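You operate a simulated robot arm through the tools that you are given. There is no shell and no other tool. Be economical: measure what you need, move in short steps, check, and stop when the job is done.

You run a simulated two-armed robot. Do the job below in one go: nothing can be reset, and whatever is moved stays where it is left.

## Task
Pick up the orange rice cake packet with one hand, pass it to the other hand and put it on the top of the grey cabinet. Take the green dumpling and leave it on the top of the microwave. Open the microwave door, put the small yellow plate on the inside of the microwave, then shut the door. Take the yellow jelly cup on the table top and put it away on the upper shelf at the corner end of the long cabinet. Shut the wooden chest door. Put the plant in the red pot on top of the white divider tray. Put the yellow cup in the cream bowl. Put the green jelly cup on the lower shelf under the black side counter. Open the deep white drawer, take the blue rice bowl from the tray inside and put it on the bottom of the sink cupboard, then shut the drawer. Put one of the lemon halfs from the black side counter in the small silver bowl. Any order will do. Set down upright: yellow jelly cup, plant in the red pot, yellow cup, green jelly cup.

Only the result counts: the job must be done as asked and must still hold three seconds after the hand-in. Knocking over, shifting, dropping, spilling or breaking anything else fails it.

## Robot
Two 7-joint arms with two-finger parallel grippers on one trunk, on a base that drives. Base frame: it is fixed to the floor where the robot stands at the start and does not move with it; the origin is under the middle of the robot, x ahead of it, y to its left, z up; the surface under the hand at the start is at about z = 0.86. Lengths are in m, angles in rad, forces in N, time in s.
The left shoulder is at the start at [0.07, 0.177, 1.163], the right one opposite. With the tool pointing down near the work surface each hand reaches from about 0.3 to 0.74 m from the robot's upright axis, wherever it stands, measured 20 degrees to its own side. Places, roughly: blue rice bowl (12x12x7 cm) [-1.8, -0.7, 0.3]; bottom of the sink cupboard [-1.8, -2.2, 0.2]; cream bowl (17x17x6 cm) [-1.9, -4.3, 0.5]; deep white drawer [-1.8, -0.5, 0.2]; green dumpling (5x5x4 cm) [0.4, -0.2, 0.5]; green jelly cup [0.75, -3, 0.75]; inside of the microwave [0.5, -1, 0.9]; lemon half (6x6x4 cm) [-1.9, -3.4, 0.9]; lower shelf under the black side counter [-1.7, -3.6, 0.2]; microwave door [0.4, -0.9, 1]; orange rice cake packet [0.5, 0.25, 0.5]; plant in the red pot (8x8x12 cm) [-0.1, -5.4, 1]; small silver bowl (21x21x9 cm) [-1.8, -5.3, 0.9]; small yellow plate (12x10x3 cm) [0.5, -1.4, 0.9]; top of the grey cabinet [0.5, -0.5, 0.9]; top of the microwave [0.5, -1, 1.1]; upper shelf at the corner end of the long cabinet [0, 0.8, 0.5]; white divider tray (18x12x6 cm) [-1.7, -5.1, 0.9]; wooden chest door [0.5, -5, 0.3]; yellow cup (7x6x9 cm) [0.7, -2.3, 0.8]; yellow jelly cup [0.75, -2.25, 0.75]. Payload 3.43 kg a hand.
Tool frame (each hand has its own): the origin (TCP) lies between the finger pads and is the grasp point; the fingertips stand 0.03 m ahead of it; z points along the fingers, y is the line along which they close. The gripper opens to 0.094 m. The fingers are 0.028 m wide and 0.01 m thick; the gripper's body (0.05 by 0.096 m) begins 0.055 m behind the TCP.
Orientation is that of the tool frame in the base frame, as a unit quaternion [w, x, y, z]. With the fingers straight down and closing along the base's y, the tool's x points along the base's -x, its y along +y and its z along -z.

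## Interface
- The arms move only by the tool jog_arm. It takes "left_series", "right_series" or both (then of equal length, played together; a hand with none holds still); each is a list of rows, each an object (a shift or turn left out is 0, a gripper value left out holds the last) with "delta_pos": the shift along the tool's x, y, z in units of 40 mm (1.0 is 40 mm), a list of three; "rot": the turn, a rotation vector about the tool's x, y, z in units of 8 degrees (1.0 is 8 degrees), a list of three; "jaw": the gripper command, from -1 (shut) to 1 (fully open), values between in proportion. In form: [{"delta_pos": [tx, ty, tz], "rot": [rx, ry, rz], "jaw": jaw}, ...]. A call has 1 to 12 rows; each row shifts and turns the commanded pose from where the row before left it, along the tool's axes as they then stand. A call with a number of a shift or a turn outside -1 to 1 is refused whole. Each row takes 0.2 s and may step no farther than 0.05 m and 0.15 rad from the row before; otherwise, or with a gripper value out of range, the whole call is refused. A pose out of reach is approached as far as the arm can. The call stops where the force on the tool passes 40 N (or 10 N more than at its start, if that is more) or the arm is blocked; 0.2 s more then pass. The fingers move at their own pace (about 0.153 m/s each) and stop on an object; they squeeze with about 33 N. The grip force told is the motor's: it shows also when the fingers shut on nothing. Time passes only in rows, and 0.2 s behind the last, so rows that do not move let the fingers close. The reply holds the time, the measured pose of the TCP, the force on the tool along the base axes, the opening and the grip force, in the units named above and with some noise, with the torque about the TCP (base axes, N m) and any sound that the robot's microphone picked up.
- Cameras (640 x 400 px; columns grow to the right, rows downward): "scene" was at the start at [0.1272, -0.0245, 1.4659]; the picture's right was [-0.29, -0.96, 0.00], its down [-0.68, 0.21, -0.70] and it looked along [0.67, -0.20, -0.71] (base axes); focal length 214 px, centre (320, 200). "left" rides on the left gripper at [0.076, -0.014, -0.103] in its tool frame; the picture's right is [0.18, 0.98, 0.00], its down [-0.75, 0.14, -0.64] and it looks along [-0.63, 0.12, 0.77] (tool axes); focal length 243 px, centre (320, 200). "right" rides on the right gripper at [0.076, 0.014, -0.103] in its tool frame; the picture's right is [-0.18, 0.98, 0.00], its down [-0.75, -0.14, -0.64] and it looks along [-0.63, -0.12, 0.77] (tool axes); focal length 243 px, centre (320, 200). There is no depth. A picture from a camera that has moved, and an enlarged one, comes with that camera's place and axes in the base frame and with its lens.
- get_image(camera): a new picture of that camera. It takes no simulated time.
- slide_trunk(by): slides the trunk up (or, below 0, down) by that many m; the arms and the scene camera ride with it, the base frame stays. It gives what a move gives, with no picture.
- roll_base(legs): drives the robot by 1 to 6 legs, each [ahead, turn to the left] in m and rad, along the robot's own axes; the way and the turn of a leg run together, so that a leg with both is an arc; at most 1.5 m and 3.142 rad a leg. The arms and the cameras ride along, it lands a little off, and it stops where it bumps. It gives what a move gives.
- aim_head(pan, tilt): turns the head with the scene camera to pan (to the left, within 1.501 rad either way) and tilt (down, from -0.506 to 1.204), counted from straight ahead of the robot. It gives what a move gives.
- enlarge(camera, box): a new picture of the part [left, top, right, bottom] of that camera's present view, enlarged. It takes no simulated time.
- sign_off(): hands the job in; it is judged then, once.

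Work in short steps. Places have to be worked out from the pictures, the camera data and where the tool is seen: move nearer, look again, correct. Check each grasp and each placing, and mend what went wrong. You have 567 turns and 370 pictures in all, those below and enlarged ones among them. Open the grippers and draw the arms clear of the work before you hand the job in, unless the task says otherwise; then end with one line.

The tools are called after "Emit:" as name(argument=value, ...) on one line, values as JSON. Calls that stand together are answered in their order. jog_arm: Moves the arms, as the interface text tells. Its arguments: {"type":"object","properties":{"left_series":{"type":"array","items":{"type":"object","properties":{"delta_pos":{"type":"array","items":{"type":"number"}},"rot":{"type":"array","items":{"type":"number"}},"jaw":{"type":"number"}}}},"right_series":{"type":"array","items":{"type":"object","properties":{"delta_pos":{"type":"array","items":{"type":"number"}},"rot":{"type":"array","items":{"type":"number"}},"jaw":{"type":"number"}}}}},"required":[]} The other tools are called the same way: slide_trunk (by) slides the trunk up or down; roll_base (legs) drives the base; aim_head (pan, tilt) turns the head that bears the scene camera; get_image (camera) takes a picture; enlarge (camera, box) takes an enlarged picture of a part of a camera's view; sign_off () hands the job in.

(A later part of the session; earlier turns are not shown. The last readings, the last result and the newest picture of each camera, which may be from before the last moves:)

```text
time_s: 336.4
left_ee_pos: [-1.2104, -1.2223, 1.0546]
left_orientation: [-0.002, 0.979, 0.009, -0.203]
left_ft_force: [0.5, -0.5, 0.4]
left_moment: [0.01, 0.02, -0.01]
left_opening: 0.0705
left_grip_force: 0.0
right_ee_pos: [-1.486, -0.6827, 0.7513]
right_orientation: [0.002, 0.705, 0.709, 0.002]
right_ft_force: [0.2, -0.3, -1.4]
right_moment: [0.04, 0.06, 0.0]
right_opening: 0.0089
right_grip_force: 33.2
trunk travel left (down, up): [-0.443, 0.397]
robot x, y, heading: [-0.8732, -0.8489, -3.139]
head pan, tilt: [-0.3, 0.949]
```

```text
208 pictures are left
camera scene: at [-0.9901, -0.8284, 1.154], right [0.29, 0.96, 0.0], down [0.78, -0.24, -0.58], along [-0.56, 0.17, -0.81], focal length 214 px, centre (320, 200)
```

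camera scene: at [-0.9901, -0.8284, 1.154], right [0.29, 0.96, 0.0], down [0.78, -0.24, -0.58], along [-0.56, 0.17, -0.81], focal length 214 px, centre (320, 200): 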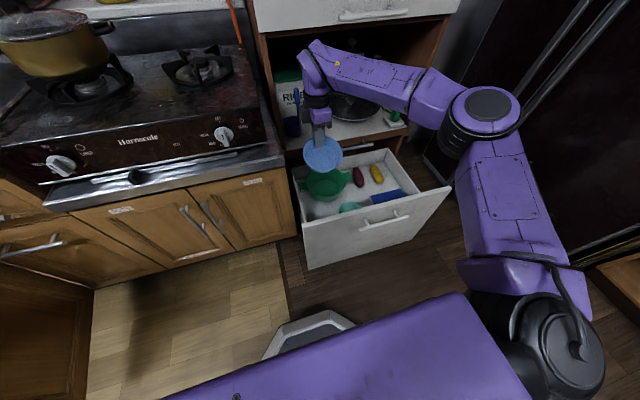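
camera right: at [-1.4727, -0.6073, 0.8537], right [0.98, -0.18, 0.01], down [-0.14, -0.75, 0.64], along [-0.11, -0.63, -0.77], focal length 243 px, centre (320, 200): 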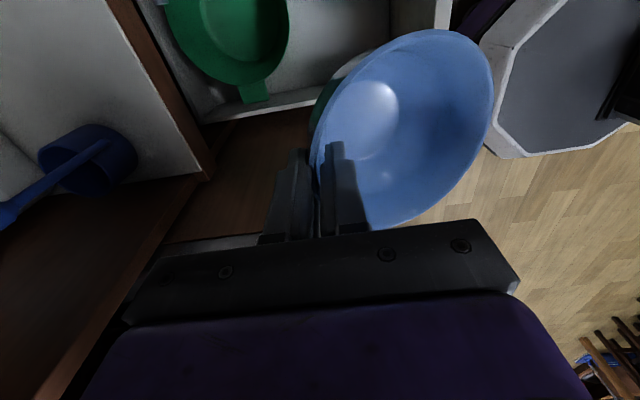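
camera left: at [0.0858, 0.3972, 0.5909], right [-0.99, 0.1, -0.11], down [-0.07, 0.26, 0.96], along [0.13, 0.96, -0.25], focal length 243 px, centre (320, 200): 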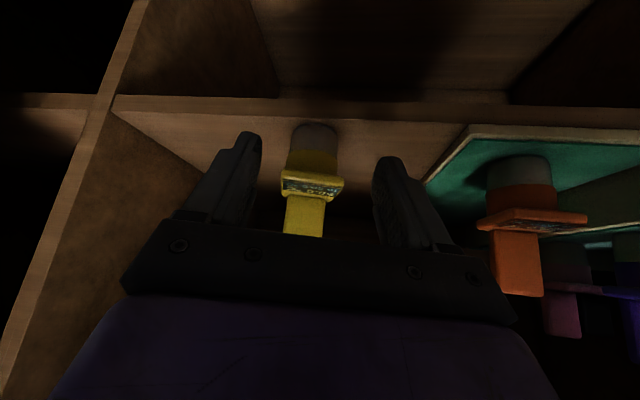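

Bowl held (slightly tilted). I carry it to the sink cupboard: back off, drive along −y, then face −x.

Emit:
roll_base(legs=[[-0.52, 0], [0, 1.571], [1.3, 0], [0, -1.571]])

Emit:
aim_head(pan=0.1, tilt=0.5)

Emit:
get_image(camera="scene")

```text
time_s: 353.1
left_ee_pos: [-0.6648, -2.5474, 1.0546]
left_orientation: [0.001, 0.979, 0.028, -0.203]
left_ft_force: [-0.2, 0.2, -0.9]
left_moment: [-0.02, 0.03, 0.0]
left_opening: 0.0703
left_grip_force: 0.0
right_ee_pos: [-0.9624, -2.0192, 0.7508]
right_orientation: [0.002, 0.691, 0.723, 0.002]
right_ft_force: [0.7, -0.8, -1.5]
right_moment: [0.01, 0.08, -0.01]
right_opening: 0.0087
right_grip_force: 32.7
trunk travel left (down, up): [-0.443, 0.397]
robot x, y, heading: [-0.3408, -2.1608, -3.098]
head pan, tilt: [-0.3, 0.949]
```

```text
time_s: 354.1
left_ee_pos: [-0.6659, -2.5486, 1.0544]
left_orientation: [0.001, 0.979, 0.028, -0.203]
left_ft_force: [0.6, 0.8, 0.2]
left_moment: [0.01, -0.02, 0.0]
left_opening: 0.0706
left_grip_force: 0.1
right_ee_pos: [-0.9614, -2.0198, 0.7506]
right_orientation: [0.001, 0.69, 0.723, 0.002]
right_ft_force: [-0.9, -0.5, -2.9]
right_moment: [0.01, 0.06, 0.03]
right_opening: 0.0086
right_grip_force: 33.2
trunk travel left (down, up): [-0.443, 0.397]
robot x, y, heading: [-0.3435, -2.1591, -3.1]
head pan, tilt: [0.099, 0.499]
```

```text
207 pictures are left
camera scene: at [-0.4805, -2.1768, 1.1914], right [-0.14, 0.99, 0.0], down [0.47, 0.07, -0.88], along [-0.87, -0.12, -0.48], focal length 214 px, centre (320, 200)
```

scene: 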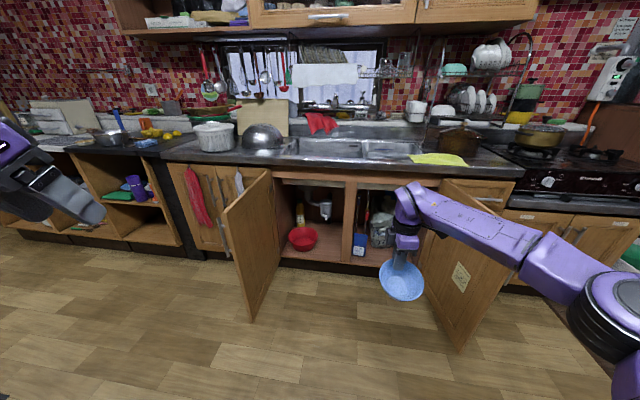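

Emit:
enlarge(camera="scene", box=[250, 160, 430, 290])

```text
3.08 times, centred on (340, 225) of scene
camera zoom: at [-0.4805, -2.1768, 1.1914], right [-0.14, 0.99, 0.0], down [0.47, 0.07, -0.88], along [-0.87, -0.12, -0.48], focal length 660 px, centre (258, 123)
```

zoom: 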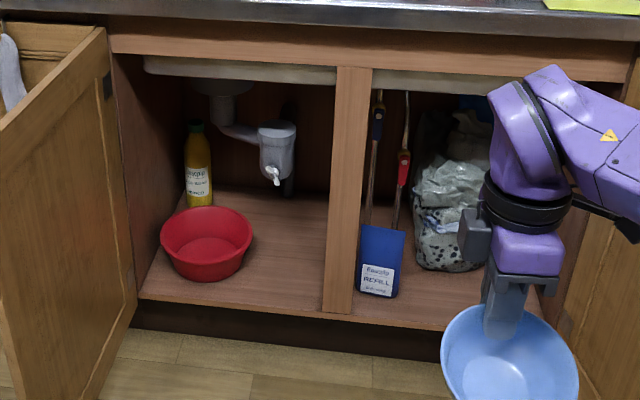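

The left compartment has free floor between basin and post (y −2.34…−2.15). I spin the right wrist 180° so the bowl leads the hand, and lift the left hand.

Emit:
jog_arm(right_series=[{"rot": [0, 0, 0.94]}, {"rot": [0, 0, 0.94]}, {"rot": [0, 0, 0.94]}, {"rot": [0, 0, 0.94]}, {"rot": [0, 0, 0.94]}, {"rot": [0, 0, 0.94]}, {"rot": [0, 0, 0.94]}, {"rot": [0, 0, 0.94]}, {"rot": [0, 0, 0.94]}, {"rot": [0, 0, 0.94]}, {"rot": [0, 0, 0.94]}, {"rot": [0, 0, 0.94]}], left_series=[{"delta_pos": [-0.39, -0.2, -0.92]}, {"delta_pos": [-0.39, -0.2, -0.92]}, {"delta_pos": [-0.39, -0.2, -0.92]}, {"delta_pos": [-0.39, -0.2, -0.92]}, {"delta_pos": [-0.39, -0.2, -0.92]}, {"delta_pos": [-0.39, -0.2, -0.92]}, {"delta_pos": [-0.39, -0.2, -0.92]}, {}, {}, {}, {}, {}])

Emit:
jog_arm(right_series=[{"rot": [0, 0, 0.94]}, {"rot": [0, 0, 0.94]}, {"rot": [0, 0, 0.94]}, {"rot": [0, 0, 0.94]}, {"rot": [0, 0, 0.94]}, {"rot": [0, 0, 0.94]}, {"rot": [0, 0, 0.94]}, {"rot": [0, 0, 0.94]}, {"rot": [0, 0, 0.94]}, {"rot": [0, 0, 0.94]}, {"rot": [0, 0, 0.94]}, {"rot": [0, 0, 0.94]}])

Emit:
get_image(camera="right")

Emit:
get_image(camera="scene")

```text
time_s: 356.6
left_ee_pos: [-0.735, -2.4867, 1.2391]
left_orientation: [0.001, 0.978, 0.028, -0.205]
left_ft_force: [0.5, -0.4, 0.9]
left_moment: [0.03, 0.0, 0.0]
left_opening: 0.0703
left_grip_force: 0.0
left hand out of reach, approached as far as the arm can: row 1, 2, 3, 4, 5, 6, 7
right_ee_pos: [-0.961, -2.0187, 0.7511]
right_orientation: [0.0, 1.0, 0.019, 0.003]
right_ft_force: [-0.2, -0.4, -1.5]
right_moment: [0.06, 0.02, 0.0]
right_opening: 0.0088
right_grip_force: 32.8
trunk travel left (down, up): [-0.443, 0.397]
robot x, y, heading: [-0.3396, -2.1603, -3.096]
head pan, tilt: [0.099, 0.499]
```

```text
time_s: 359.2
left_ee_pos: [-0.7361, -2.4865, 1.237]
left_orientation: [0.0, 0.978, 0.027, -0.205]
left_ft_force: [0.0, 0.2, 0.2]
left_moment: [-0.01, -0.01, -0.01]
left_opening: 0.0708
left_grip_force: 0.1
right_ee_pos: [-0.9903, -2.0035, 0.7468]
right_orientation: [-0.009, 0.934, -0.358, -0.003]
right_ft_force: [-0.2, -0.1, -2.0]
right_moment: [0.03, -0.09, 0.01]
right_opening: 0.0087
right_grip_force: 32.7
right hand out of reach, approached as far as the arm can: row 5, 6, 7, 8, 9, 10, 11, 12
trunk travel left (down, up): [-0.443, 0.397]
robot x, y, heading: [-0.3376, -2.1594, -3.103]
head pan, tilt: [0.099, 0.499]
```

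```text
205 pictures are left
camera right: at [-0.9438, -2.0687, 0.8485], right [-0.79, -0.61, -0.01], down [-0.46, 0.6, 0.65], along [-0.39, 0.52, -0.76], focal length 243 px, centre (320, 200)
```

right: 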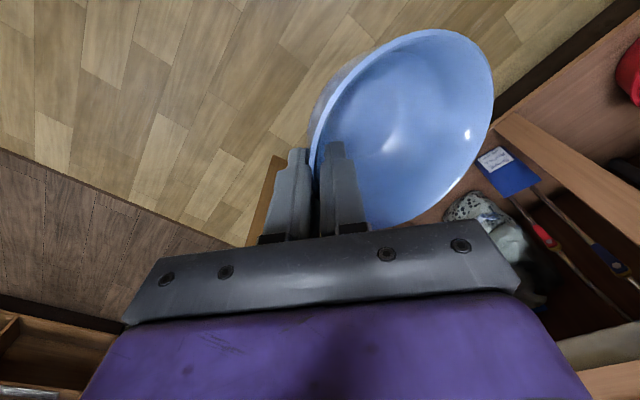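

```text
204 pictures are left
camera scene: at [-0.4806, -2.1769, 1.1915], right [-0.14, 0.99, 0.0], down [0.47, 0.07, -0.88], along [-0.87, -0.13, -0.48], focal length 214 px, centre (320, 200)
```

scene: 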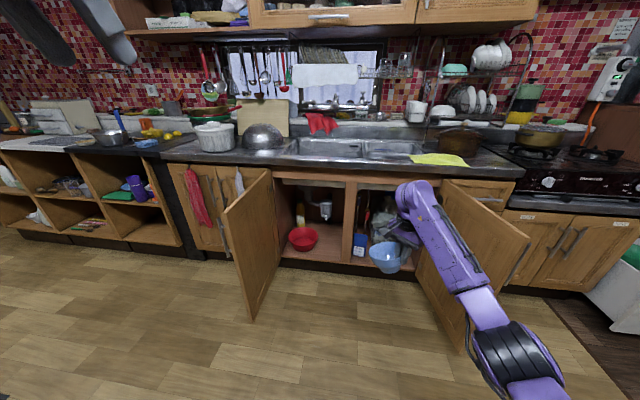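

The wrist stops at ~130°, and the right forearm would foul the post. Better: set the bowl on the floor here, and regrasp its near rim with the left hand, which can enter the left compartment cleanly. I lower the trunk.

Emit:
slide_trunk(by=-0.4)

Emit:
jog_arm(right_series=[{"delta_pos": [0, 0, 0.9]}, {"delta_pos": [0, 0, 0.9]}, {"delta_pos": [0, 0, 0.9]}, {"delta_pos": [0, 0, 0.9]}])

Emit:
get_image(camera="right")

Emit:
get_image(camera="scene")

```text
time_s: 363.1
left_ee_pos: [-0.7355, -2.4865, 0.8386]
left_orientation: [0.0, 0.978, 0.028, -0.205]
left_ft_force: [0.2, -0.3, 0.2]
left_moment: [0.01, -0.02, 0.0]
left_opening: 0.0705
left_grip_force: 0.0
right_ee_pos: [-0.99, -2.003, 0.3477]
right_orientation: [-0.009, 0.933, -0.359, -0.004]
right_ft_force: [-0.5, -0.1, -2.0]
right_moment: [0.05, -0.03, -0.01]
right_opening: 0.0089
right_grip_force: 33.5
trunk travel left (down, up): [-0.043, 0.797]
robot x, y, heading: [-0.3403, -2.1614, -3.101]
head pan, tilt: [0.099, 0.499]
```

```text
time_s: 364.1
left_ee_pos: [-0.737, -2.4865, 0.8375]
left_orientation: [0.0, 0.978, 0.028, -0.205]
left_ft_force: [1.4, 0.2, 0.4]
left_moment: [0.01, 0.01, -0.02]
left_opening: 0.0705
left_grip_force: 0.1
right_ee_pos: [-0.9756, -1.9704, 0.3162]
right_orientation: [-0.011, 0.934, -0.356, -0.005]
right_ft_force: [-0.6, -0.2, -1.8]
right_moment: [0.05, -0.06, 0.0]
right_opening: 0.0088
right_grip_force: 32.7
right hand out of reach, approached as far as the arm can: row 1, 2, 3, 4
trunk travel left (down, up): [-0.043, 0.797]
robot x, y, heading: [-0.3395, -2.164, -3.098]
head pan, tilt: [0.099, 0.499]
```

```text
203 pictures are left
camera right: at [-0.9291, -2.0363, 0.4171], right [-0.79, -0.61, -0.01], down [-0.47, 0.59, 0.66], along [-0.4, 0.53, -0.75], focal length 243 px, centre (320, 200)
```

right: 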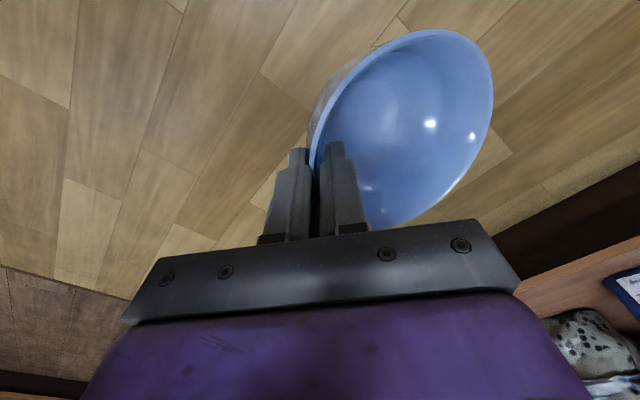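

```text
202 pictures are left
camera scene: at [-0.4803, -2.1769, 0.7915], right [-0.14, 0.99, 0.0], down [0.47, 0.07, -0.88], along [-0.87, -0.13, -0.48], focal length 214 px, centre (320, 200)
```

scene: 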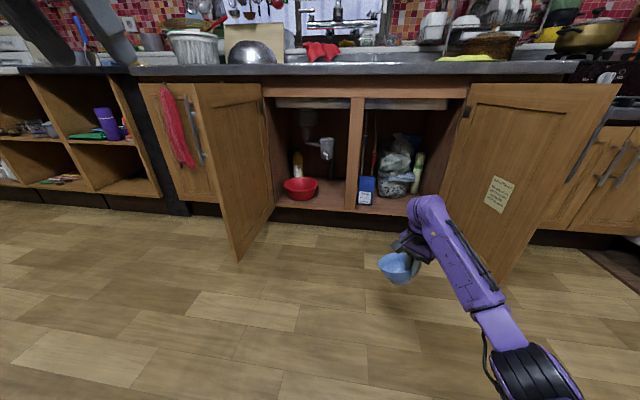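

Reach is limited in that wrist pose; I turn the wrist back ~75° and bring the hand nearer before lowering.

Emit:
jog_arm(right_series=[{"rot": [0, 0, -0.94]}, {"rot": [0, 0, -0.94]}, {"rot": [0, 0, -0.94]}, {"rot": [0, 0, -0.94]}, {"rot": [0, 0, -0.94]}, {"rot": [0, 0, -0.94]}, {"rot": [0, 0, -0.94]}, {"rot": [0, 0, -0.94]}, {"rot": [0, 0, -0.94]}, {"rot": [0, 0, -0.94]}])

```text
time_s: 366.3
left_ee_pos: [-0.7352, -2.4873, 0.8388]
left_orientation: [0.0, 0.978, 0.028, -0.205]
left_ft_force: [-0.3, 0.3, 0.3]
left_moment: [0.0, 0.03, -0.01]
left_opening: 0.0703
left_grip_force: 0.1
right_ee_pos: [-0.9769, -1.9708, 0.3166]
right_orientation: [-0.008, 0.958, 0.287, 0.003]
right_ft_force: [0.1, 0.3, -2.6]
right_moment: [0.05, 0.03, 0.0]
right_opening: 0.0087
right_grip_force: 33.2
trunk travel left (down, up): [-0.043, 0.797]
robot x, y, heading: [-0.3398, -2.163, -3.099]
head pan, tilt: [0.099, 0.499]
```

Emit:
jog_arm(right_series=[{"delta_pos": [0.33, 0.9, 0.3]}, {"delta_pos": [0.33, 0.9, 0.3]}, {"delta_pos": [0.33, 0.9, 0.3]}, {"delta_pos": [0, 0, 0.95]}, {"delta_pos": [0, 0, 0.95]}, {"delta_pos": [0, 0, 0.95]}])

Emit:
get_image(camera="right")

Emit:
get_image(camera="scene")

```text
time_s: 367.7
left_ee_pos: [-0.7366, -2.4861, 0.8382]
left_orientation: [0.0, 0.978, 0.027, -0.205]
left_ft_force: [-0.5, -1.0, -0.1]
left_moment: [0.01, -0.01, 0.01]
left_opening: 0.0703
left_grip_force: 0.0
right_ee_pos: [-0.8863, -2.0362, 0.1659]
right_orientation: [-0.009, 0.958, 0.286, 0.001]
right_ft_force: [0.5, -0.1, -2.3]
right_moment: [0.08, 0.01, -0.02]
right_opening: 0.0086
right_grip_force: 33.0
trunk travel left (down, up): [-0.043, 0.797]
robot x, y, heading: [-0.3379, -2.1628, -3.101]
head pan, tilt: [0.099, 0.499]
```

```text
201 pictures are left
camera right: at [-0.8142, -2.0089, 0.2691], right [0.38, -0.92, -0.02], down [-0.71, -0.31, 0.64], along [-0.59, -0.23, -0.77], focal length 243 px, centre (320, 200)
```

right: 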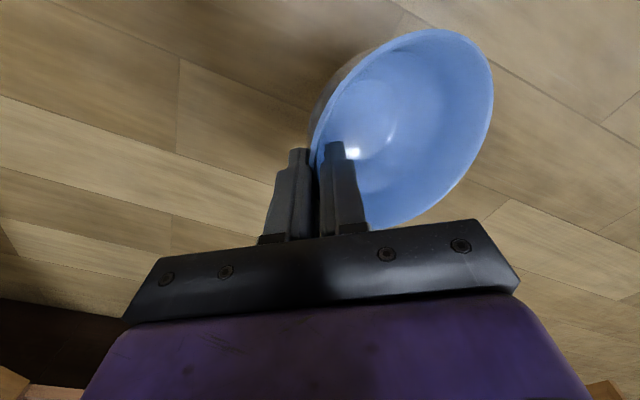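

```text
200 pictures are left
camera scene: at [-0.4803, -2.1769, 0.7916], right [-0.14, 0.99, 0.0], down [0.47, 0.07, -0.88], along [-0.87, -0.12, -0.48], focal length 214 px, centre (320, 200)
```

scene: 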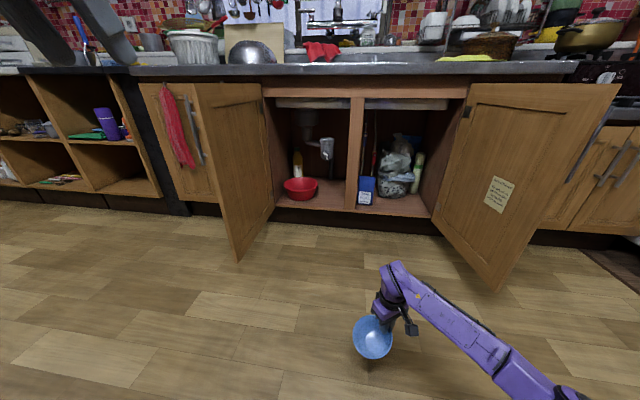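

The bowl tilts ~22° in the grip; I tilt the hand to level it, then lower to the floor.

Emit:
jog_arm(right_series=[{"rot": [-0.92, 0, 0]}, {"rot": [-0.92, 0, 0]}, {"rot": [-0.92, 0, 0]}])

Emit:
enlarge(camera="scene", box=[300, 250, 460, 390])

```text
time_s: 368.5
left_ee_pos: [-0.7364, -2.486, 0.8371]
left_orientation: [0.0, 0.979, 0.027, -0.204]
left_ft_force: [-0.3, -0.1, 0.9]
left_moment: [0.01, 0.02, 0.0]
left_opening: 0.0705
left_grip_force: 0.1
right_ee_pos: [-0.8839, -2.0361, 0.1661]
right_orientation: [0.176, 0.942, 0.28, 0.056]
right_ft_force: [-0.3, 0.5, -0.7]
right_moment: [0.05, 0.03, 0.01]
right_opening: 0.0087
right_grip_force: 32.8
trunk travel left (down, up): [-0.043, 0.797]
robot x, y, heading: [-0.3403, -2.1589, -3.097]
head pan, tilt: [0.099, 0.499]
```

```text
2.86 times, centred on (380, 320) of scene
camera zoom: at [-0.4803, -2.1769, 0.7915], right [-0.14, 0.99, 0.0], down [0.47, 0.07, -0.88], along [-0.87, -0.13, -0.48], focal length 613 px, centre (149, -143)
```

zoom: 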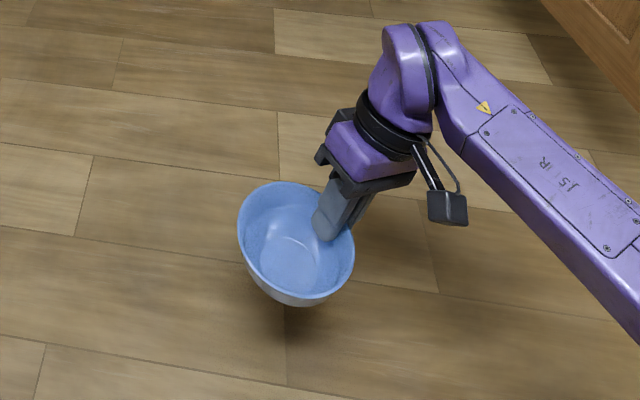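

Emit:
jog_arm(right_series=[{"delta_pos": [0, -0.3, 0.74]}, {"delta_pos": [0, -0.3, 0.74]}, {"delta_pos": [0, -0.1, 0.25]}])

Emit:
enlarge(camera="scene", box=[300, 250, 460, 390])

```text
time_s: 369.3
left_ee_pos: [-0.7353, -2.4868, 0.8387]
left_orientation: [0.0, 0.979, 0.028, -0.204]
left_ft_force: [0.1, -0.2, 0.3]
left_moment: [0.03, -0.04, 0.01]
left_opening: 0.0706
left_grip_force: 0.0
right_ee_pos: [-0.883, -2.0334, 0.0892]
right_orientation: [0.175, 0.942, 0.279, 0.056]
right_ft_force: [0.6, 0.1, -2.3]
right_moment: [0.1, 0.09, -0.04]
right_opening: 0.0083
right_grip_force: 33.1
trunk travel left (down, up): [-0.043, 0.797]
robot x, y, heading: [-0.3432, -2.1598, -3.098]
head pan, tilt: [0.099, 0.499]
```

```text
2.86 times, centred on (380, 320) of scene
camera zoom: at [-0.4804, -2.1768, 0.7915], right [-0.14, 0.99, 0.0], down [0.47, 0.07, -0.88], along [-0.87, -0.13, -0.48], focal length 613 px, centre (149, -143)
```

zoom: 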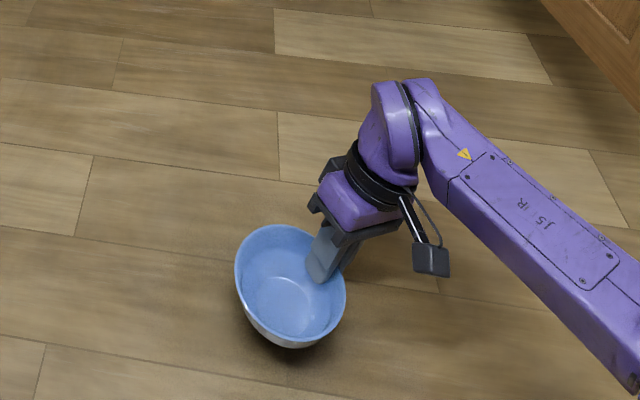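

Emit:
jog_arm(right_series=[{"delta_pos": [0, -0.06, 0.14]}, {"delta_pos": [0, -0.06, 0.14]}, {"delta_pos": [0, -0.06, 0.14]}])

```text
time_s: 370.1
left_ee_pos: [-0.7353, -2.4863, 0.8383]
left_orientation: [0.0, 0.978, 0.028, -0.205]
left_ft_force: [-0.8, 0.5, -0.1]
left_moment: [0.01, 0.04, 0.02]
left_opening: 0.0703
left_grip_force: 0.2
right_ee_pos: [-0.885, -2.0335, 0.0726]
right_orientation: [0.175, 0.942, 0.28, 0.056]
right_ft_force: [-0.6, 0.3, -2.2]
right_moment: [0.09, 0.03, -0.02]
right_opening: 0.0088
right_grip_force: 33.0
trunk travel left (down, up): [-0.043, 0.797]
robot x, y, heading: [-0.3432, -2.1645, -3.102]
head pan, tilt: [0.099, 0.499]
```

Emit:
jog_arm(right_series=[{"delta_pos": [0, -0.04, 0.1]}, {"delta_pos": [0, -0.04, 0.1]}, {"delta_pos": [0, -0.04, 0.1]}])

Emit:
get_image(camera="right")

```text
time_s: 370.9
left_ee_pos: [-0.7333, -2.4864, 0.8395]
left_orientation: [-0.001, 0.978, 0.028, -0.206]
left_ft_force: [-0.8, -0.5, 0.7]
left_moment: [0.02, 0.02, 0.0]
left_opening: 0.0705
left_grip_force: 0.1
right_ee_pos: [-0.8856, -2.0335, 0.064]
right_orientation: [0.177, 0.942, 0.279, 0.055]
right_ft_force: [10.3, 5.0, 27.4]
right_moment: [-0.14, -0.96, 0.23]
right_opening: 0.0088
right_grip_force: 33.1
trunk travel left (down, up): [-0.043, 0.797]
robot x, y, heading: [-0.3365, -2.1606, -3.099]
head pan, tilt: [0.099, 0.499]
```

```text
197 pictures are left
camera right: at [-0.8354, -1.9739, 0.1655], right [0.34, -0.87, 0.36], down [-0.83, -0.11, 0.54], along [-0.43, -0.48, -0.76], focal length 243 px, centre (320, 200)
```

right: 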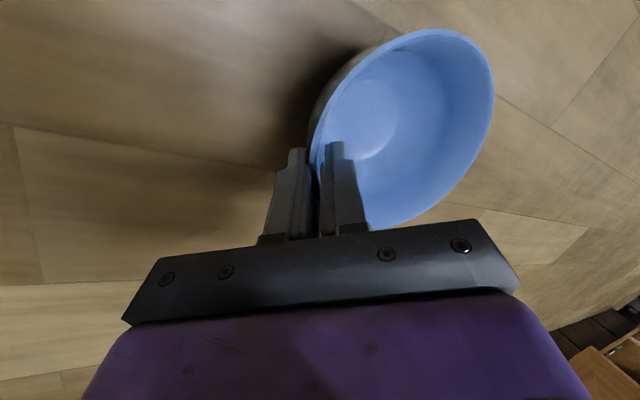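

Contact. Ease and release, withdrawing along the finger axis.

Emit:
jog_arm(right_series=[{"delta_pos": [0, 0.02, -0.06], "jaw": -0.8}, {"jaw": -0.55}, {"jaw": -0.5}, {"delta_pos": [0, 0, -0.5]}, {"delta_pos": [0, 0, -0.7]}, {"delta_pos": [0, 0, -0.9]}, {"delta_pos": [0, 0.2, -0.9]}, {"delta_pos": [0, 0.3, -0.9]}])

Emit:
get_image(camera="scene")

```text
time_s: 372.7
left_ee_pos: [-0.7352, -2.4861, 0.8389]
left_orientation: [0.0, 0.979, 0.028, -0.204]
left_ft_force: [-0.3, -0.5, 0.1]
left_moment: [-0.03, -0.02, 0.02]
left_opening: 0.0707
left_grip_force: 0.1
right_ee_pos: [-0.909, -2.0066, 0.2166]
right_orientation: [0.176, 0.942, 0.28, 0.057]
right_ft_force: [0.9, 0.2, 0.6]
right_moment: [-0.04, 0.02, 0.02]
right_opening: 0.0236
right_grip_force: 0.1
trunk travel left (down, up): [-0.043, 0.797]
robot x, y, heading: [-0.342, -2.1646, -3.099]
head pan, tilt: [0.099, 0.499]
```

```text
196 pictures are left
camera scene: at [-0.4802, -2.1768, 0.7915], right [-0.14, 0.99, 0.0], down [0.47, 0.07, -0.88], along [-0.87, -0.13, -0.48], focal length 214 px, centre (320, 200)
```

scene: 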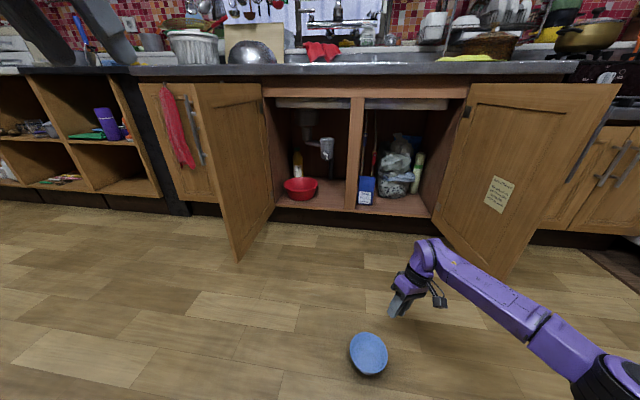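

Emit:
enlarge(camera="scene", box=[320, 310, 420, 395])

```text
4.71 times, centred on (370, 352) of scene
camera zoom: at [-0.4802, -2.1768, 0.7915], right [-0.14, 0.99, 0.0], down [0.47, 0.07, -0.88], along [-0.87, -0.13, -0.48], focal length 1009 px, centre (85, -518)
```

zoom: 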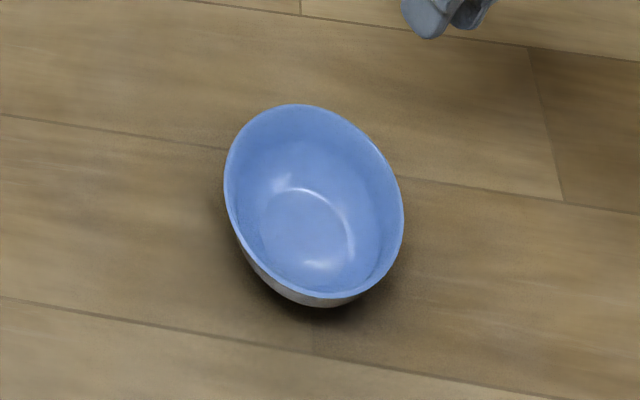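

Bowl sits upright at ≈(−0.853,−2.083). I raise the trunk, retract, reposition the base, and roll the left hand 90°.

Emit:
slide_trunk(by=0.3)

Emit:
roll_base(legs=[[0, 0.56], [-0.25, 0], [0, -0.6]])

Emit:
jog_arm(left_series=[{"rot": [0, 0, 0.94]}, {"rot": [0, 0, 0.94]}, {"rot": [0, 0, 0.94]}, {"rot": [0, 0, 0.94]}, {"rot": [0, 0, 0.94]}, {"rot": [0, 0, 0.94]}, {"rot": [0, 0, 0.94]}, {"rot": [0, 0, 0.94]}, {"rot": [0, 0, 0.94]}, {"rot": [0, 0, 0.94]}, {"rot": [0, 0, 0.94]}, {"rot": [0, 0, 0.91]}], right_series=[{"delta_pos": [0, 0, -0.9]}, {"delta_pos": [0, 0, -0.9]}, {"delta_pos": [0, 0, -0.9]}, {"delta_pos": [0, 0, -0.9]}, {"delta_pos": [0, 0, -0.9]}, {"delta_pos": [0, 0, -0.9]}, {"delta_pos": [0, 0, -0.9]}, {"delta_pos": [0, 0, -0.9]}, {}, {}, {}, {}])

Emit:
get_image(camera="scene")

```text
time_s: 375.7
left_ee_pos: [-0.7351, -2.4869, 1.1379]
left_orientation: [0.001, 0.978, 0.028, -0.205]
left_ft_force: [-0.1, -0.4, -0.2]
left_moment: [-0.02, 0.01, 0.0]
left_opening: 0.0707
left_grip_force: 0.0
right_ee_pos: [-0.9086, -2.0072, 0.5157]
right_orientation: [0.177, 0.942, 0.28, 0.057]
right_ft_force: [0.5, -0.1, -0.4]
right_moment: [0.0, -0.02, 0.01]
right_opening: 0.0235
right_grip_force: 0.1
trunk travel left (down, up): [-0.343, 0.497]
robot x, y, heading: [-0.3384, -2.163, -3.094]
head pan, tilt: [0.099, 0.499]
```

```text
time_s: 380.7
left_ee_pos: [-0.5436, -2.3285, 1.1378]
left_orientation: [-0.004, 0.979, 0.007, -0.204]
left_ft_force: [-0.1, 0.3, -0.1]
left_moment: [-0.03, -0.02, 0.0]
left_opening: 0.0705
left_grip_force: 0.0
right_ee_pos: [-0.6967, -1.842, 0.5149]
right_orientation: [0.176, 0.948, 0.26, 0.052]
right_ft_force: [0.3, 0.4, 0.2]
right_moment: [0.0, -0.02, -0.01]
right_opening: 0.0234
right_grip_force: 0.0
trunk travel left (down, up): [-0.343, 0.497]
robot x, y, heading: [-0.1364, -2.0179, -3.141]
head pan, tilt: [0.099, 0.499]
```

```text
time_s: 383.3
left_ee_pos: [-0.5444, -2.3294, 1.1385]
left_orientation: [0.142, 0.696, -0.688, -0.147]
left_ft_force: [0.2, -0.2, -0.8]
left_moment: [-0.02, 0.01, 0.0]
left_opening: 0.0706
left_grip_force: 0.0
right_ee_pos: [-0.7526, -1.7513, 0.7841]
right_orientation: [0.177, 0.948, 0.261, 0.052]
right_ft_force: [0.0, 0.2, -0.9]
right_moment: [-0.04, 0.02, 0.01]
right_opening: 0.0239
right_grip_force: 0.0
trunk travel left (down, up): [-0.343, 0.497]
robot x, y, heading: [-0.1335, -2.0232, -3.142]
head pan, tilt: [0.099, 0.499]
```

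```text
194 pictures are left
camera scene: at [-0.276, -2.0303, 1.0915], right [-0.1, 0.99, 0.0], down [0.48, 0.05, -0.88], along [-0.87, -0.09, -0.48], focal length 214 px, centre (320, 200)
```

scene: 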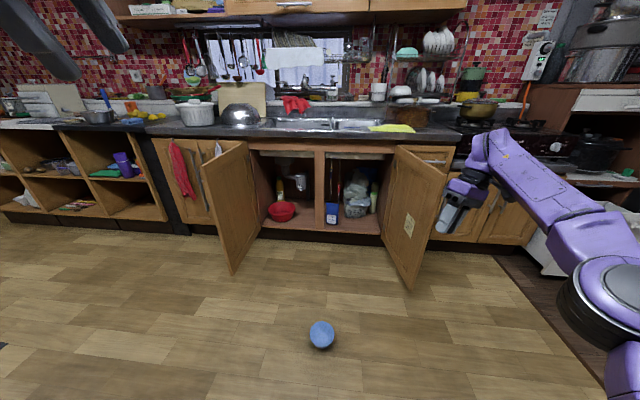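

Left tool is now rolled with pitch 66°. Lower the trunk and bring the left hand to a pre-grasp over the near rim.

Emit:
slide_trunk(by=-0.33)

Emit:
jog_arm(left_series=[{"delta_pos": [-0.342, -0.085, 0.95], "jaw": -0.53}, {"delta_pos": [-0.342, -0.085, 0.95]}, {"delta_pos": [-0.342, -0.085, 0.95]}, {"delta_pos": [-0.342, -0.085, 0.95]}, {"delta_pos": [-0.342, -0.085, 0.95]}, {"delta_pos": [-0.342, -0.085, 0.95]}, {"delta_pos": [-0.342, -0.085, 0.95]}, {"delta_pos": [-0.342, -0.085, 0.95]}, {"delta_pos": [-0.342, -0.085, 0.95]}])

Emit:
jog_arm(left_series=[{"delta_pos": [-0.342, -0.085, 0.95]}, {"delta_pos": [-0.342, -0.085, 0.95]}, {"delta_pos": [-0.342, -0.085, 0.95]}, {"delta_pos": [-0.342, -0.085, 0.95]}, {"delta_pos": [-0.342, -0.085, 0.95]}, {"delta_pos": [-0.342, -0.085, 0.95]}])

Emit:
get_image(camera="left")

Emit:
get_image(camera="scene")

```text
time_s: 386.5
left_ee_pos: [-0.5438, -2.328, 0.8077]
left_orientation: [0.141, 0.698, -0.687, -0.147]
left_ft_force: [-0.1, -0.1, 0.0]
left_moment: [-0.02, 0.01, 0.01]
left_opening: 0.0706
left_grip_force: 0.0
right_ee_pos: [-0.7535, -1.751, 0.454]
right_orientation: [0.176, 0.948, 0.26, 0.053]
right_ft_force: [0.9, -0.1, 0.7]
right_moment: [0.01, 0.02, 0.02]
right_opening: 0.0233
right_grip_force: 0.1
trunk travel left (down, up): [-0.013, 0.827]
robot x, y, heading: [-0.1383, -2.0181, -3.139]
head pan, tilt: [0.099, 0.499]
```

```text
time_s: 388.5
left_ee_pos: [-0.6542, -2.2043, 0.4826]
left_orientation: [0.141, 0.698, -0.686, -0.149]
left_ft_force: [-0.2, -0.3, -1.1]
left_moment: [-0.02, 0.01, 0.0]
left_opening: 0.022
left_grip_force: 0.1
right_ee_pos: [-0.7531, -1.7505, 0.4531]
right_orientation: [0.177, 0.948, 0.26, 0.052]
right_ft_force: [0.9, 0.1, 0.2]
right_moment: [0.0, 0.01, 0.0]
right_opening: 0.0237
right_grip_force: 0.1
trunk travel left (down, up): [-0.013, 0.827]
robot x, y, heading: [-0.1383, -2.0214, -3.137]
head pan, tilt: [0.099, 0.499]
```

```text
time_s: 389.9
left_ee_pos: [-0.7277, -2.1185, 0.2681]
left_orientation: [0.141, 0.697, -0.687, -0.149]
left_ft_force: [0.0, 0.5, 0.3]
left_moment: [-0.01, -0.02, -0.02]
left_opening: 0.0221
left_grip_force: 0.0
right_ee_pos: [-0.7531, -1.7519, 0.4532]
right_orientation: [0.176, 0.948, 0.261, 0.053]
right_ft_force: [0.2, 0.4, 0.4]
right_moment: [0.02, 0.03, 0.01]
right_opening: 0.0234
right_grip_force: 0.1
trunk travel left (down, up): [-0.013, 0.827]
robot x, y, heading: [-0.1355, -2.019, -3.141]
head pan, tilt: [0.099, 0.499]
```

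```text
193 pictures are left
camera left: at [-0.6706, -2.1958, 0.3549], right [-0.9, -0.2, 0.39], down [0.12, 0.75, 0.65], along [-0.42, 0.63, -0.65], focal length 243 px, centre (320, 200)
```

left: 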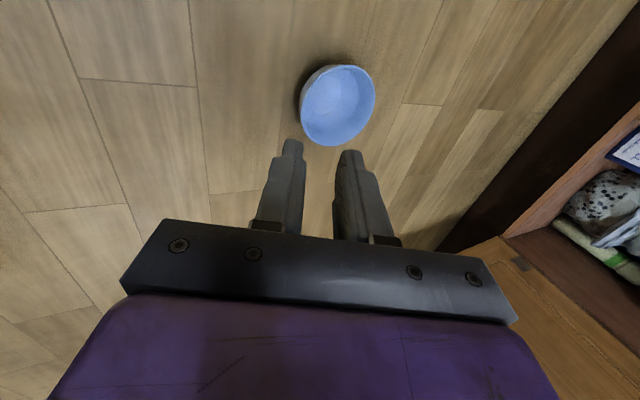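

```text
192 pictures are left
camera scene: at [-0.2759, -2.0302, 0.7616], right [-0.1, 0.99, 0.0], down [0.48, 0.05, -0.88], along [-0.87, -0.09, -0.48], focal length 214 px, centre (320, 200)
```

scene: 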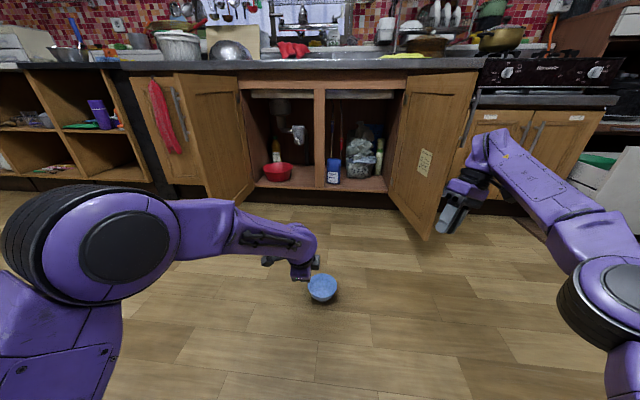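

Emit:
jog_arm(left_series=[{"delta_pos": [-0.25, -0.17, 0.85]}, {"delta_pos": [-0.25, -0.17, 0.85]}, {"delta_pos": [-0.25, -0.17, 0.85]}, {"delta_pos": [0, 0, 0.85]}])

Emit:
get_image(camera="left")

```text
time_s: 390.9
left_ee_pos: [-0.763, -2.0872, 0.135]
left_orientation: [0.141, 0.697, -0.687, -0.148]
left_ft_force: [-0.4, 0.5, -0.4]
left_moment: [-0.02, -0.01, 0.02]
left_opening: 0.0222
left_grip_force: 0.1
right_ee_pos: [-0.7526, -1.7523, 0.4533]
right_orientation: [0.177, 0.948, 0.261, 0.052]
right_ft_force: [-0.7, 0.1, 0.6]
right_moment: [0.03, -0.03, -0.01]
right_opening: 0.0235
right_grip_force: 0.0
trunk travel left (down, up): [-0.013, 0.827]
robot x, y, heading: [-0.1333, -2.0201, -3.135]
head pan, tilt: [0.099, 0.499]
```

```text
191 pictures are left
camera left: at [-0.708, -2.1639, 0.2222], right [-0.9, -0.2, 0.39], down [0.12, 0.75, 0.65], along [-0.42, 0.63, -0.65], focal length 243 px, centre (320, 200)
```

left: 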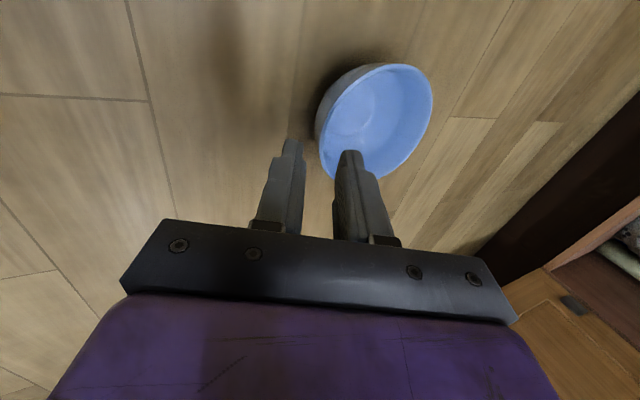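

Emit:
jog_arm(left_series=[{"delta_pos": [0, 0, 0.65]}, {"delta_pos": [0, 0, 0.65]}])

Emit:
get_image(camera="left")

```text
time_s: 391.5
left_ee_pos: [-0.7842, -2.0873, 0.0871]
left_orientation: [0.141, 0.697, -0.687, -0.148]
left_ft_force: [-0.4, 0.5, 0.3]
left_moment: [0.0, 0.01, -0.04]
left_opening: 0.0222
left_grip_force: 0.2
right_ee_pos: [-0.7525, -1.752, 0.4517]
right_orientation: [0.176, 0.948, 0.26, 0.052]
right_ft_force: [0.6, -0.3, -0.2]
right_moment: [0.01, 0.01, 0.02]
right_opening: 0.0235
right_grip_force: 0.1
trunk travel left (down, up): [-0.013, 0.827]
robot x, y, heading: [-0.1383, -2.0196, -3.144]
head pan, tilt: [0.099, 0.499]
```

```text
190 pictures are left
camera left: at [-0.728, -2.1639, 0.1747], right [-0.9, -0.2, 0.39], down [0.12, 0.75, 0.65], along [-0.42, 0.63, -0.65], focal length 243 px, centre (320, 200)
```

left: 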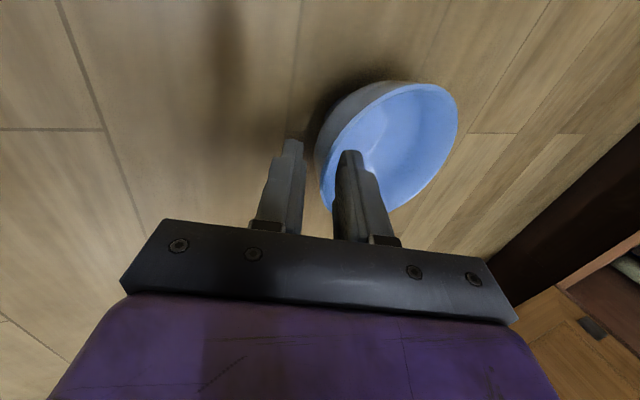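

Rim is straddled. Advance 1 cm more and close, then lift slightly.

Emit:
jog_arm(left_series=[{"delta_pos": [0, 0, 0.25]}, {"jaw": -1}, {"jaw": -1}, {"delta_pos": [0, 0.25, -0.5]}, {"delta_pos": [0, 0.35, -0.8]}])

Emit:
get_image(camera="left")

Emit:
get_image(camera="scene")

```text
time_s: 392.2
left_ee_pos: [-0.7928, -2.0878, 0.0873]
left_orientation: [0.147, 0.697, -0.685, -0.153]
left_ft_force: [7.1, 0.3, 24.3]
left_moment: [-0.25, 0.23, 0.09]
left_opening: 0.0057
left_grip_force: 33.0
right_ee_pos: [-0.7518, -1.7517, 0.4548]
right_orientation: [0.175, 0.948, 0.26, 0.05]
right_ft_force: [0.7, 0.2, -0.5]
right_moment: [0.0, 0.0, 0.03]
right_opening: 0.0233
right_grip_force: 0.1
trunk travel left (down, up): [-0.013, 0.827]
robot x, y, heading: [-0.1365, -2.022, -3.143]
head pan, tilt: [0.099, 0.499]
stopped in row 3 (left hand): the force on the tool passed its limit at 42 N (the readings are from after the stop); the commanded pose is now the measured one
```

```text
189 pictures are left
camera left: at [-0.7349, -2.1649, 0.1733], right [-0.89, -0.2, 0.41], down [0.13, 0.75, 0.65], along [-0.43, 0.63, -0.64], focal length 243 px, centre (320, 200)
```

left: 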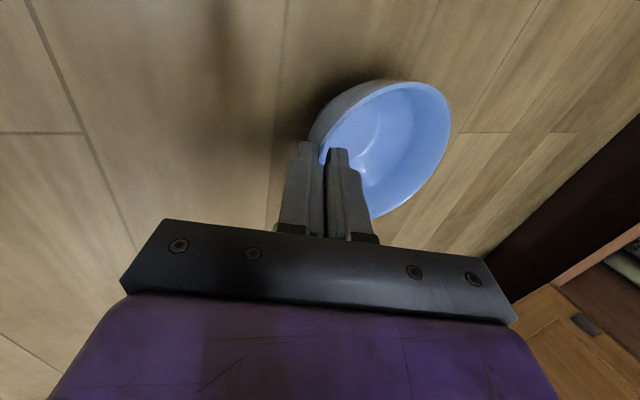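

```text
188 pictures are left
camera scene: at [-0.2735, -2.03, 0.7621], right [-0.1, 0.99, 0.0], down [0.47, 0.05, -0.88], along [-0.87, -0.09, -0.48], focal length 214 px, centre (320, 200)
```

scene: 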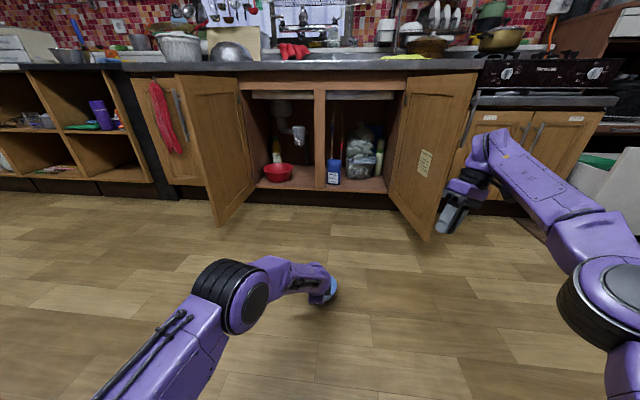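

Gripped. Lift with the trunk.

Emit:
slide_trunk(by=0.3)

Emit:
get_image(camera="scene")

Emit:
get_image(camera="left")

```text
time_s: 395.2
left_ee_pos: [-0.7905, -2.0871, 0.3823]
left_orientation: [0.143, 0.697, -0.687, -0.15]
left_ft_force: [-0.8, 0.2, -1.1]
left_moment: [0.01, -0.07, 0.0]
left_opening: 0.0
left_grip_force: 32.7
right_ee_pos: [-0.7528, -1.7508, 0.7531]
right_orientation: [0.177, 0.948, 0.26, 0.052]
right_ft_force: [-0.1, -0.2, -0.6]
right_moment: [0.01, 0.0, -0.03]
right_opening: 0.0236
right_grip_force: 0.1
trunk travel left (down, up): [-0.313, 0.527]
robot x, y, heading: [-0.1329, -2.0219, -3.139]
head pan, tilt: [0.099, 0.499]
```

```text
187 pictures are left
camera scene: at [-0.276, -2.0302, 1.0615], right [-0.1, 0.99, 0.0], down [0.48, 0.05, -0.88], along [-0.87, -0.09, -0.48], focal length 214 px, centre (320, 200)
```

scene: 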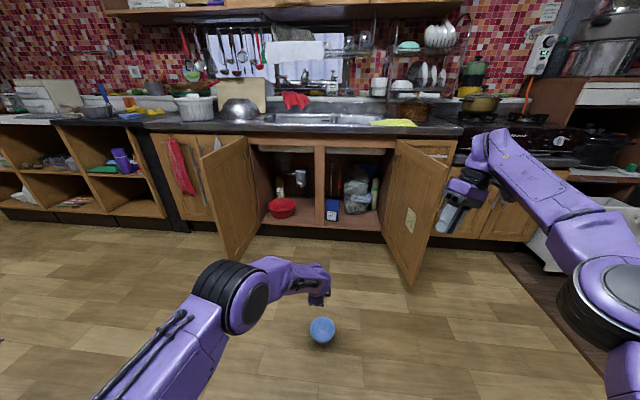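

```text
186 pictures are left
camera left: at [-0.7337, -2.1647, 0.4686], right [-0.9, -0.2, 0.4], down [0.12, 0.75, 0.65], along [-0.43, 0.63, -0.65], focal length 243 px, centre (320, 200)
```

left: 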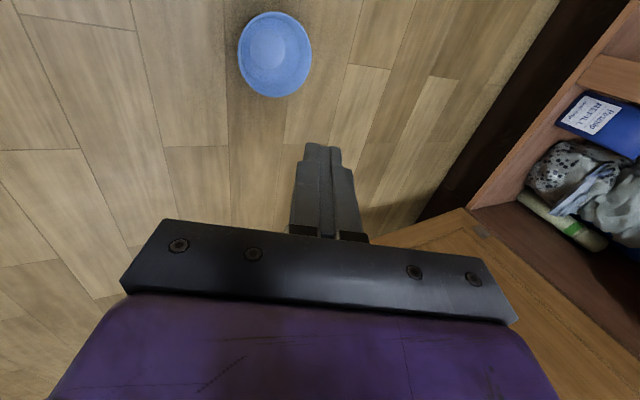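

It slipped (shallow grip); the bowl stayed upright at (−0.854,−2.086). I retry with ~2 cm deeper engagement.

Emit:
slide_trunk(by=-0.21)

Emit:
jog_arm(left_series=[{"delta_pos": [0, -0.85, 0], "jaw": -0.5}, {"jaw": -0.5}, {"delta_pos": [0, 0, 0.7]}])

Emit:
get_image(camera="left")

```text
time_s: 397.5
left_ee_pos: [-0.7909, -2.0871, 0.1721]
left_orientation: [0.144, 0.697, -0.686, -0.151]
left_ft_force: [0.3, 0.3, -0.4]
left_moment: [-0.04, -0.02, 0.0]
left_opening: 0.0002
left_grip_force: 33.0
right_ee_pos: [-0.7527, -1.7527, 0.5433]
right_orientation: [0.176, 0.948, 0.26, 0.052]
right_ft_force: [-0.3, 1.0, 0.5]
right_moment: [-0.02, 0.0, 0.0]
right_opening: 0.0234
right_grip_force: 0.0
trunk travel left (down, up): [-0.103, 0.737]
robot x, y, heading: [-0.1313, -2.0212, -3.14]
head pan, tilt: [0.099, 0.499]
```

```text
time_s: 398.3
left_ee_pos: [-0.7701, -2.0866, 0.1333]
left_orientation: [0.144, 0.697, -0.687, -0.15]
left_ft_force: [-0.6, -0.7, 0.1]
left_moment: [0.0, -0.04, -0.01]
left_opening: 0.0237
left_grip_force: 0.0
right_ee_pos: [-0.7536, -1.7524, 0.5438]
right_orientation: [0.177, 0.948, 0.261, 0.052]
right_ft_force: [-0.4, -0.2, 0.2]
right_moment: [0.01, 0.04, -0.02]
right_opening: 0.0233
right_grip_force: 0.0
trunk travel left (down, up): [-0.103, 0.737]
robot x, y, heading: [-0.133, -2.0218, -3.14]
head pan, tilt: [0.099, 0.499]
```

```text
185 pictures are left
camera left: at [-0.7132, -2.1636, 0.2201], right [-0.9, -0.2, 0.4], down [0.12, 0.75, 0.65], along [-0.43, 0.63, -0.65], focal length 243 px, centre (320, 200)
```

left: 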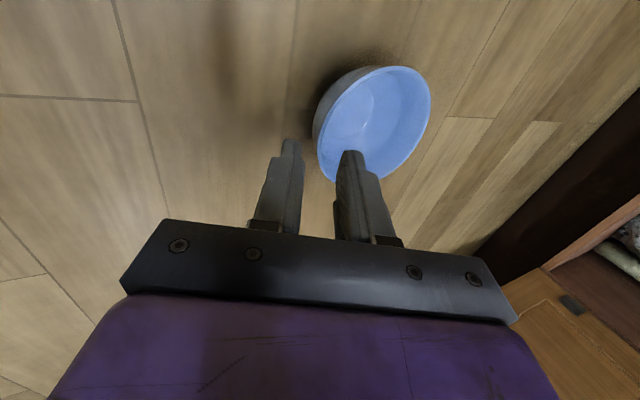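

Emit:
jog_arm(left_series=[{"delta_pos": [0, 0.05, 0.8]}, {"delta_pos": [0, 0, 0.6]}, {"delta_pos": [0, 0, 0.35]}])

Emit:
get_image(camera="left")

```text
time_s: 399.1
left_ee_pos: [-0.8025, -2.0857, 0.0698]
left_orientation: [0.144, 0.697, -0.687, -0.15]
left_ft_force: [0.8, 0.1, 0.2]
left_moment: [0.02, 0.04, 0.03]
left_opening: 0.0236
left_grip_force: 0.1
right_ee_pos: [-0.7538, -1.7522, 0.5428]
right_orientation: [0.177, 0.948, 0.26, 0.052]
right_ft_force: [-0.5, 0.9, -0.6]
right_moment: [0.02, -0.02, -0.04]
right_opening: 0.0236
right_grip_force: 0.1
trunk travel left (down, up): [-0.103, 0.737]
robot x, y, heading: [-0.1362, -2.0192, -3.141]
head pan, tilt: [0.099, 0.499]
```

```text
184 pictures are left
camera left: at [-0.7453, -2.1629, 0.1561], right [-0.9, -0.2, 0.4], down [0.12, 0.75, 0.65], along [-0.43, 0.63, -0.65], focal length 243 px, centre (320, 200)
```

left: 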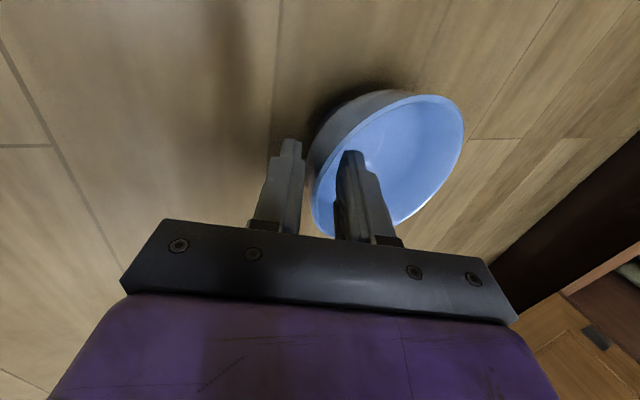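

Emit:
jog_arm(left_series=[{"delta_pos": [0, -0.05, 0.1], "jaw": -0.7}, {"jaw": -0.85}, {"jaw": -1}])

Emit:
slide_trunk(by=0.08)

Emit:
get_image(camera="left")

```text
time_s: 399.9
left_ee_pos: [-0.8009, -2.0865, 0.0665]
left_orientation: [0.144, 0.696, -0.687, -0.151]
left_ft_force: [-1.1, 0.9, 5.1]
left_moment: [0.01, 0.17, -0.04]
left_opening: 0.0073
left_grip_force: 33.3
right_ee_pos: [-0.7534, -1.7509, 0.543]
right_orientation: [0.176, 0.948, 0.26, 0.052]
right_ft_force: [0.3, 0.2, -0.3]
right_moment: [0.02, 0.0, -0.02]
right_opening: 0.0236
right_grip_force: 0.0
trunk travel left (down, up): [-0.103, 0.737]
robot x, y, heading: [-0.1339, -2.0196, -3.145]
head pan, tilt: [0.099, 0.499]
```

```text
time_s: 401.1
left_ee_pos: [-0.8013, -2.0877, 0.1436]
left_orientation: [0.143, 0.696, -0.687, -0.15]
left_ft_force: [-0.5, -0.1, -2.2]
left_moment: [-0.02, -0.1, -0.01]
left_opening: 0.0073
left_grip_force: 33.0
right_ee_pos: [-0.7531, -1.7525, 0.6229]
right_orientation: [0.176, 0.948, 0.259, 0.053]
right_ft_force: [-1.0, -0.1, 0.7]
right_moment: [0.02, 0.0, -0.02]
right_opening: 0.0235
right_grip_force: 0.0
trunk travel left (down, up): [-0.183, 0.657]
robot x, y, heading: [-0.132, -2.0189, -3.137]
head pan, tilt: [0.099, 0.499]
```

```text
183 pictures are left
camera left: at [-0.744, -2.1632, 0.2308], right [-0.9, -0.2, 0.4], down [0.12, 0.75, 0.65], along [-0.43, 0.63, -0.65], focal length 243 px, centre (320, 200)
```

left: 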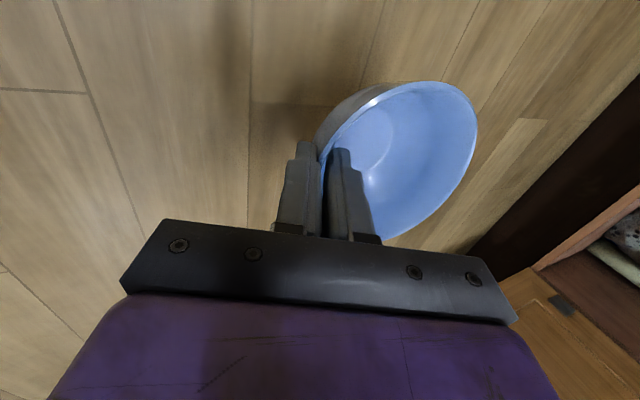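

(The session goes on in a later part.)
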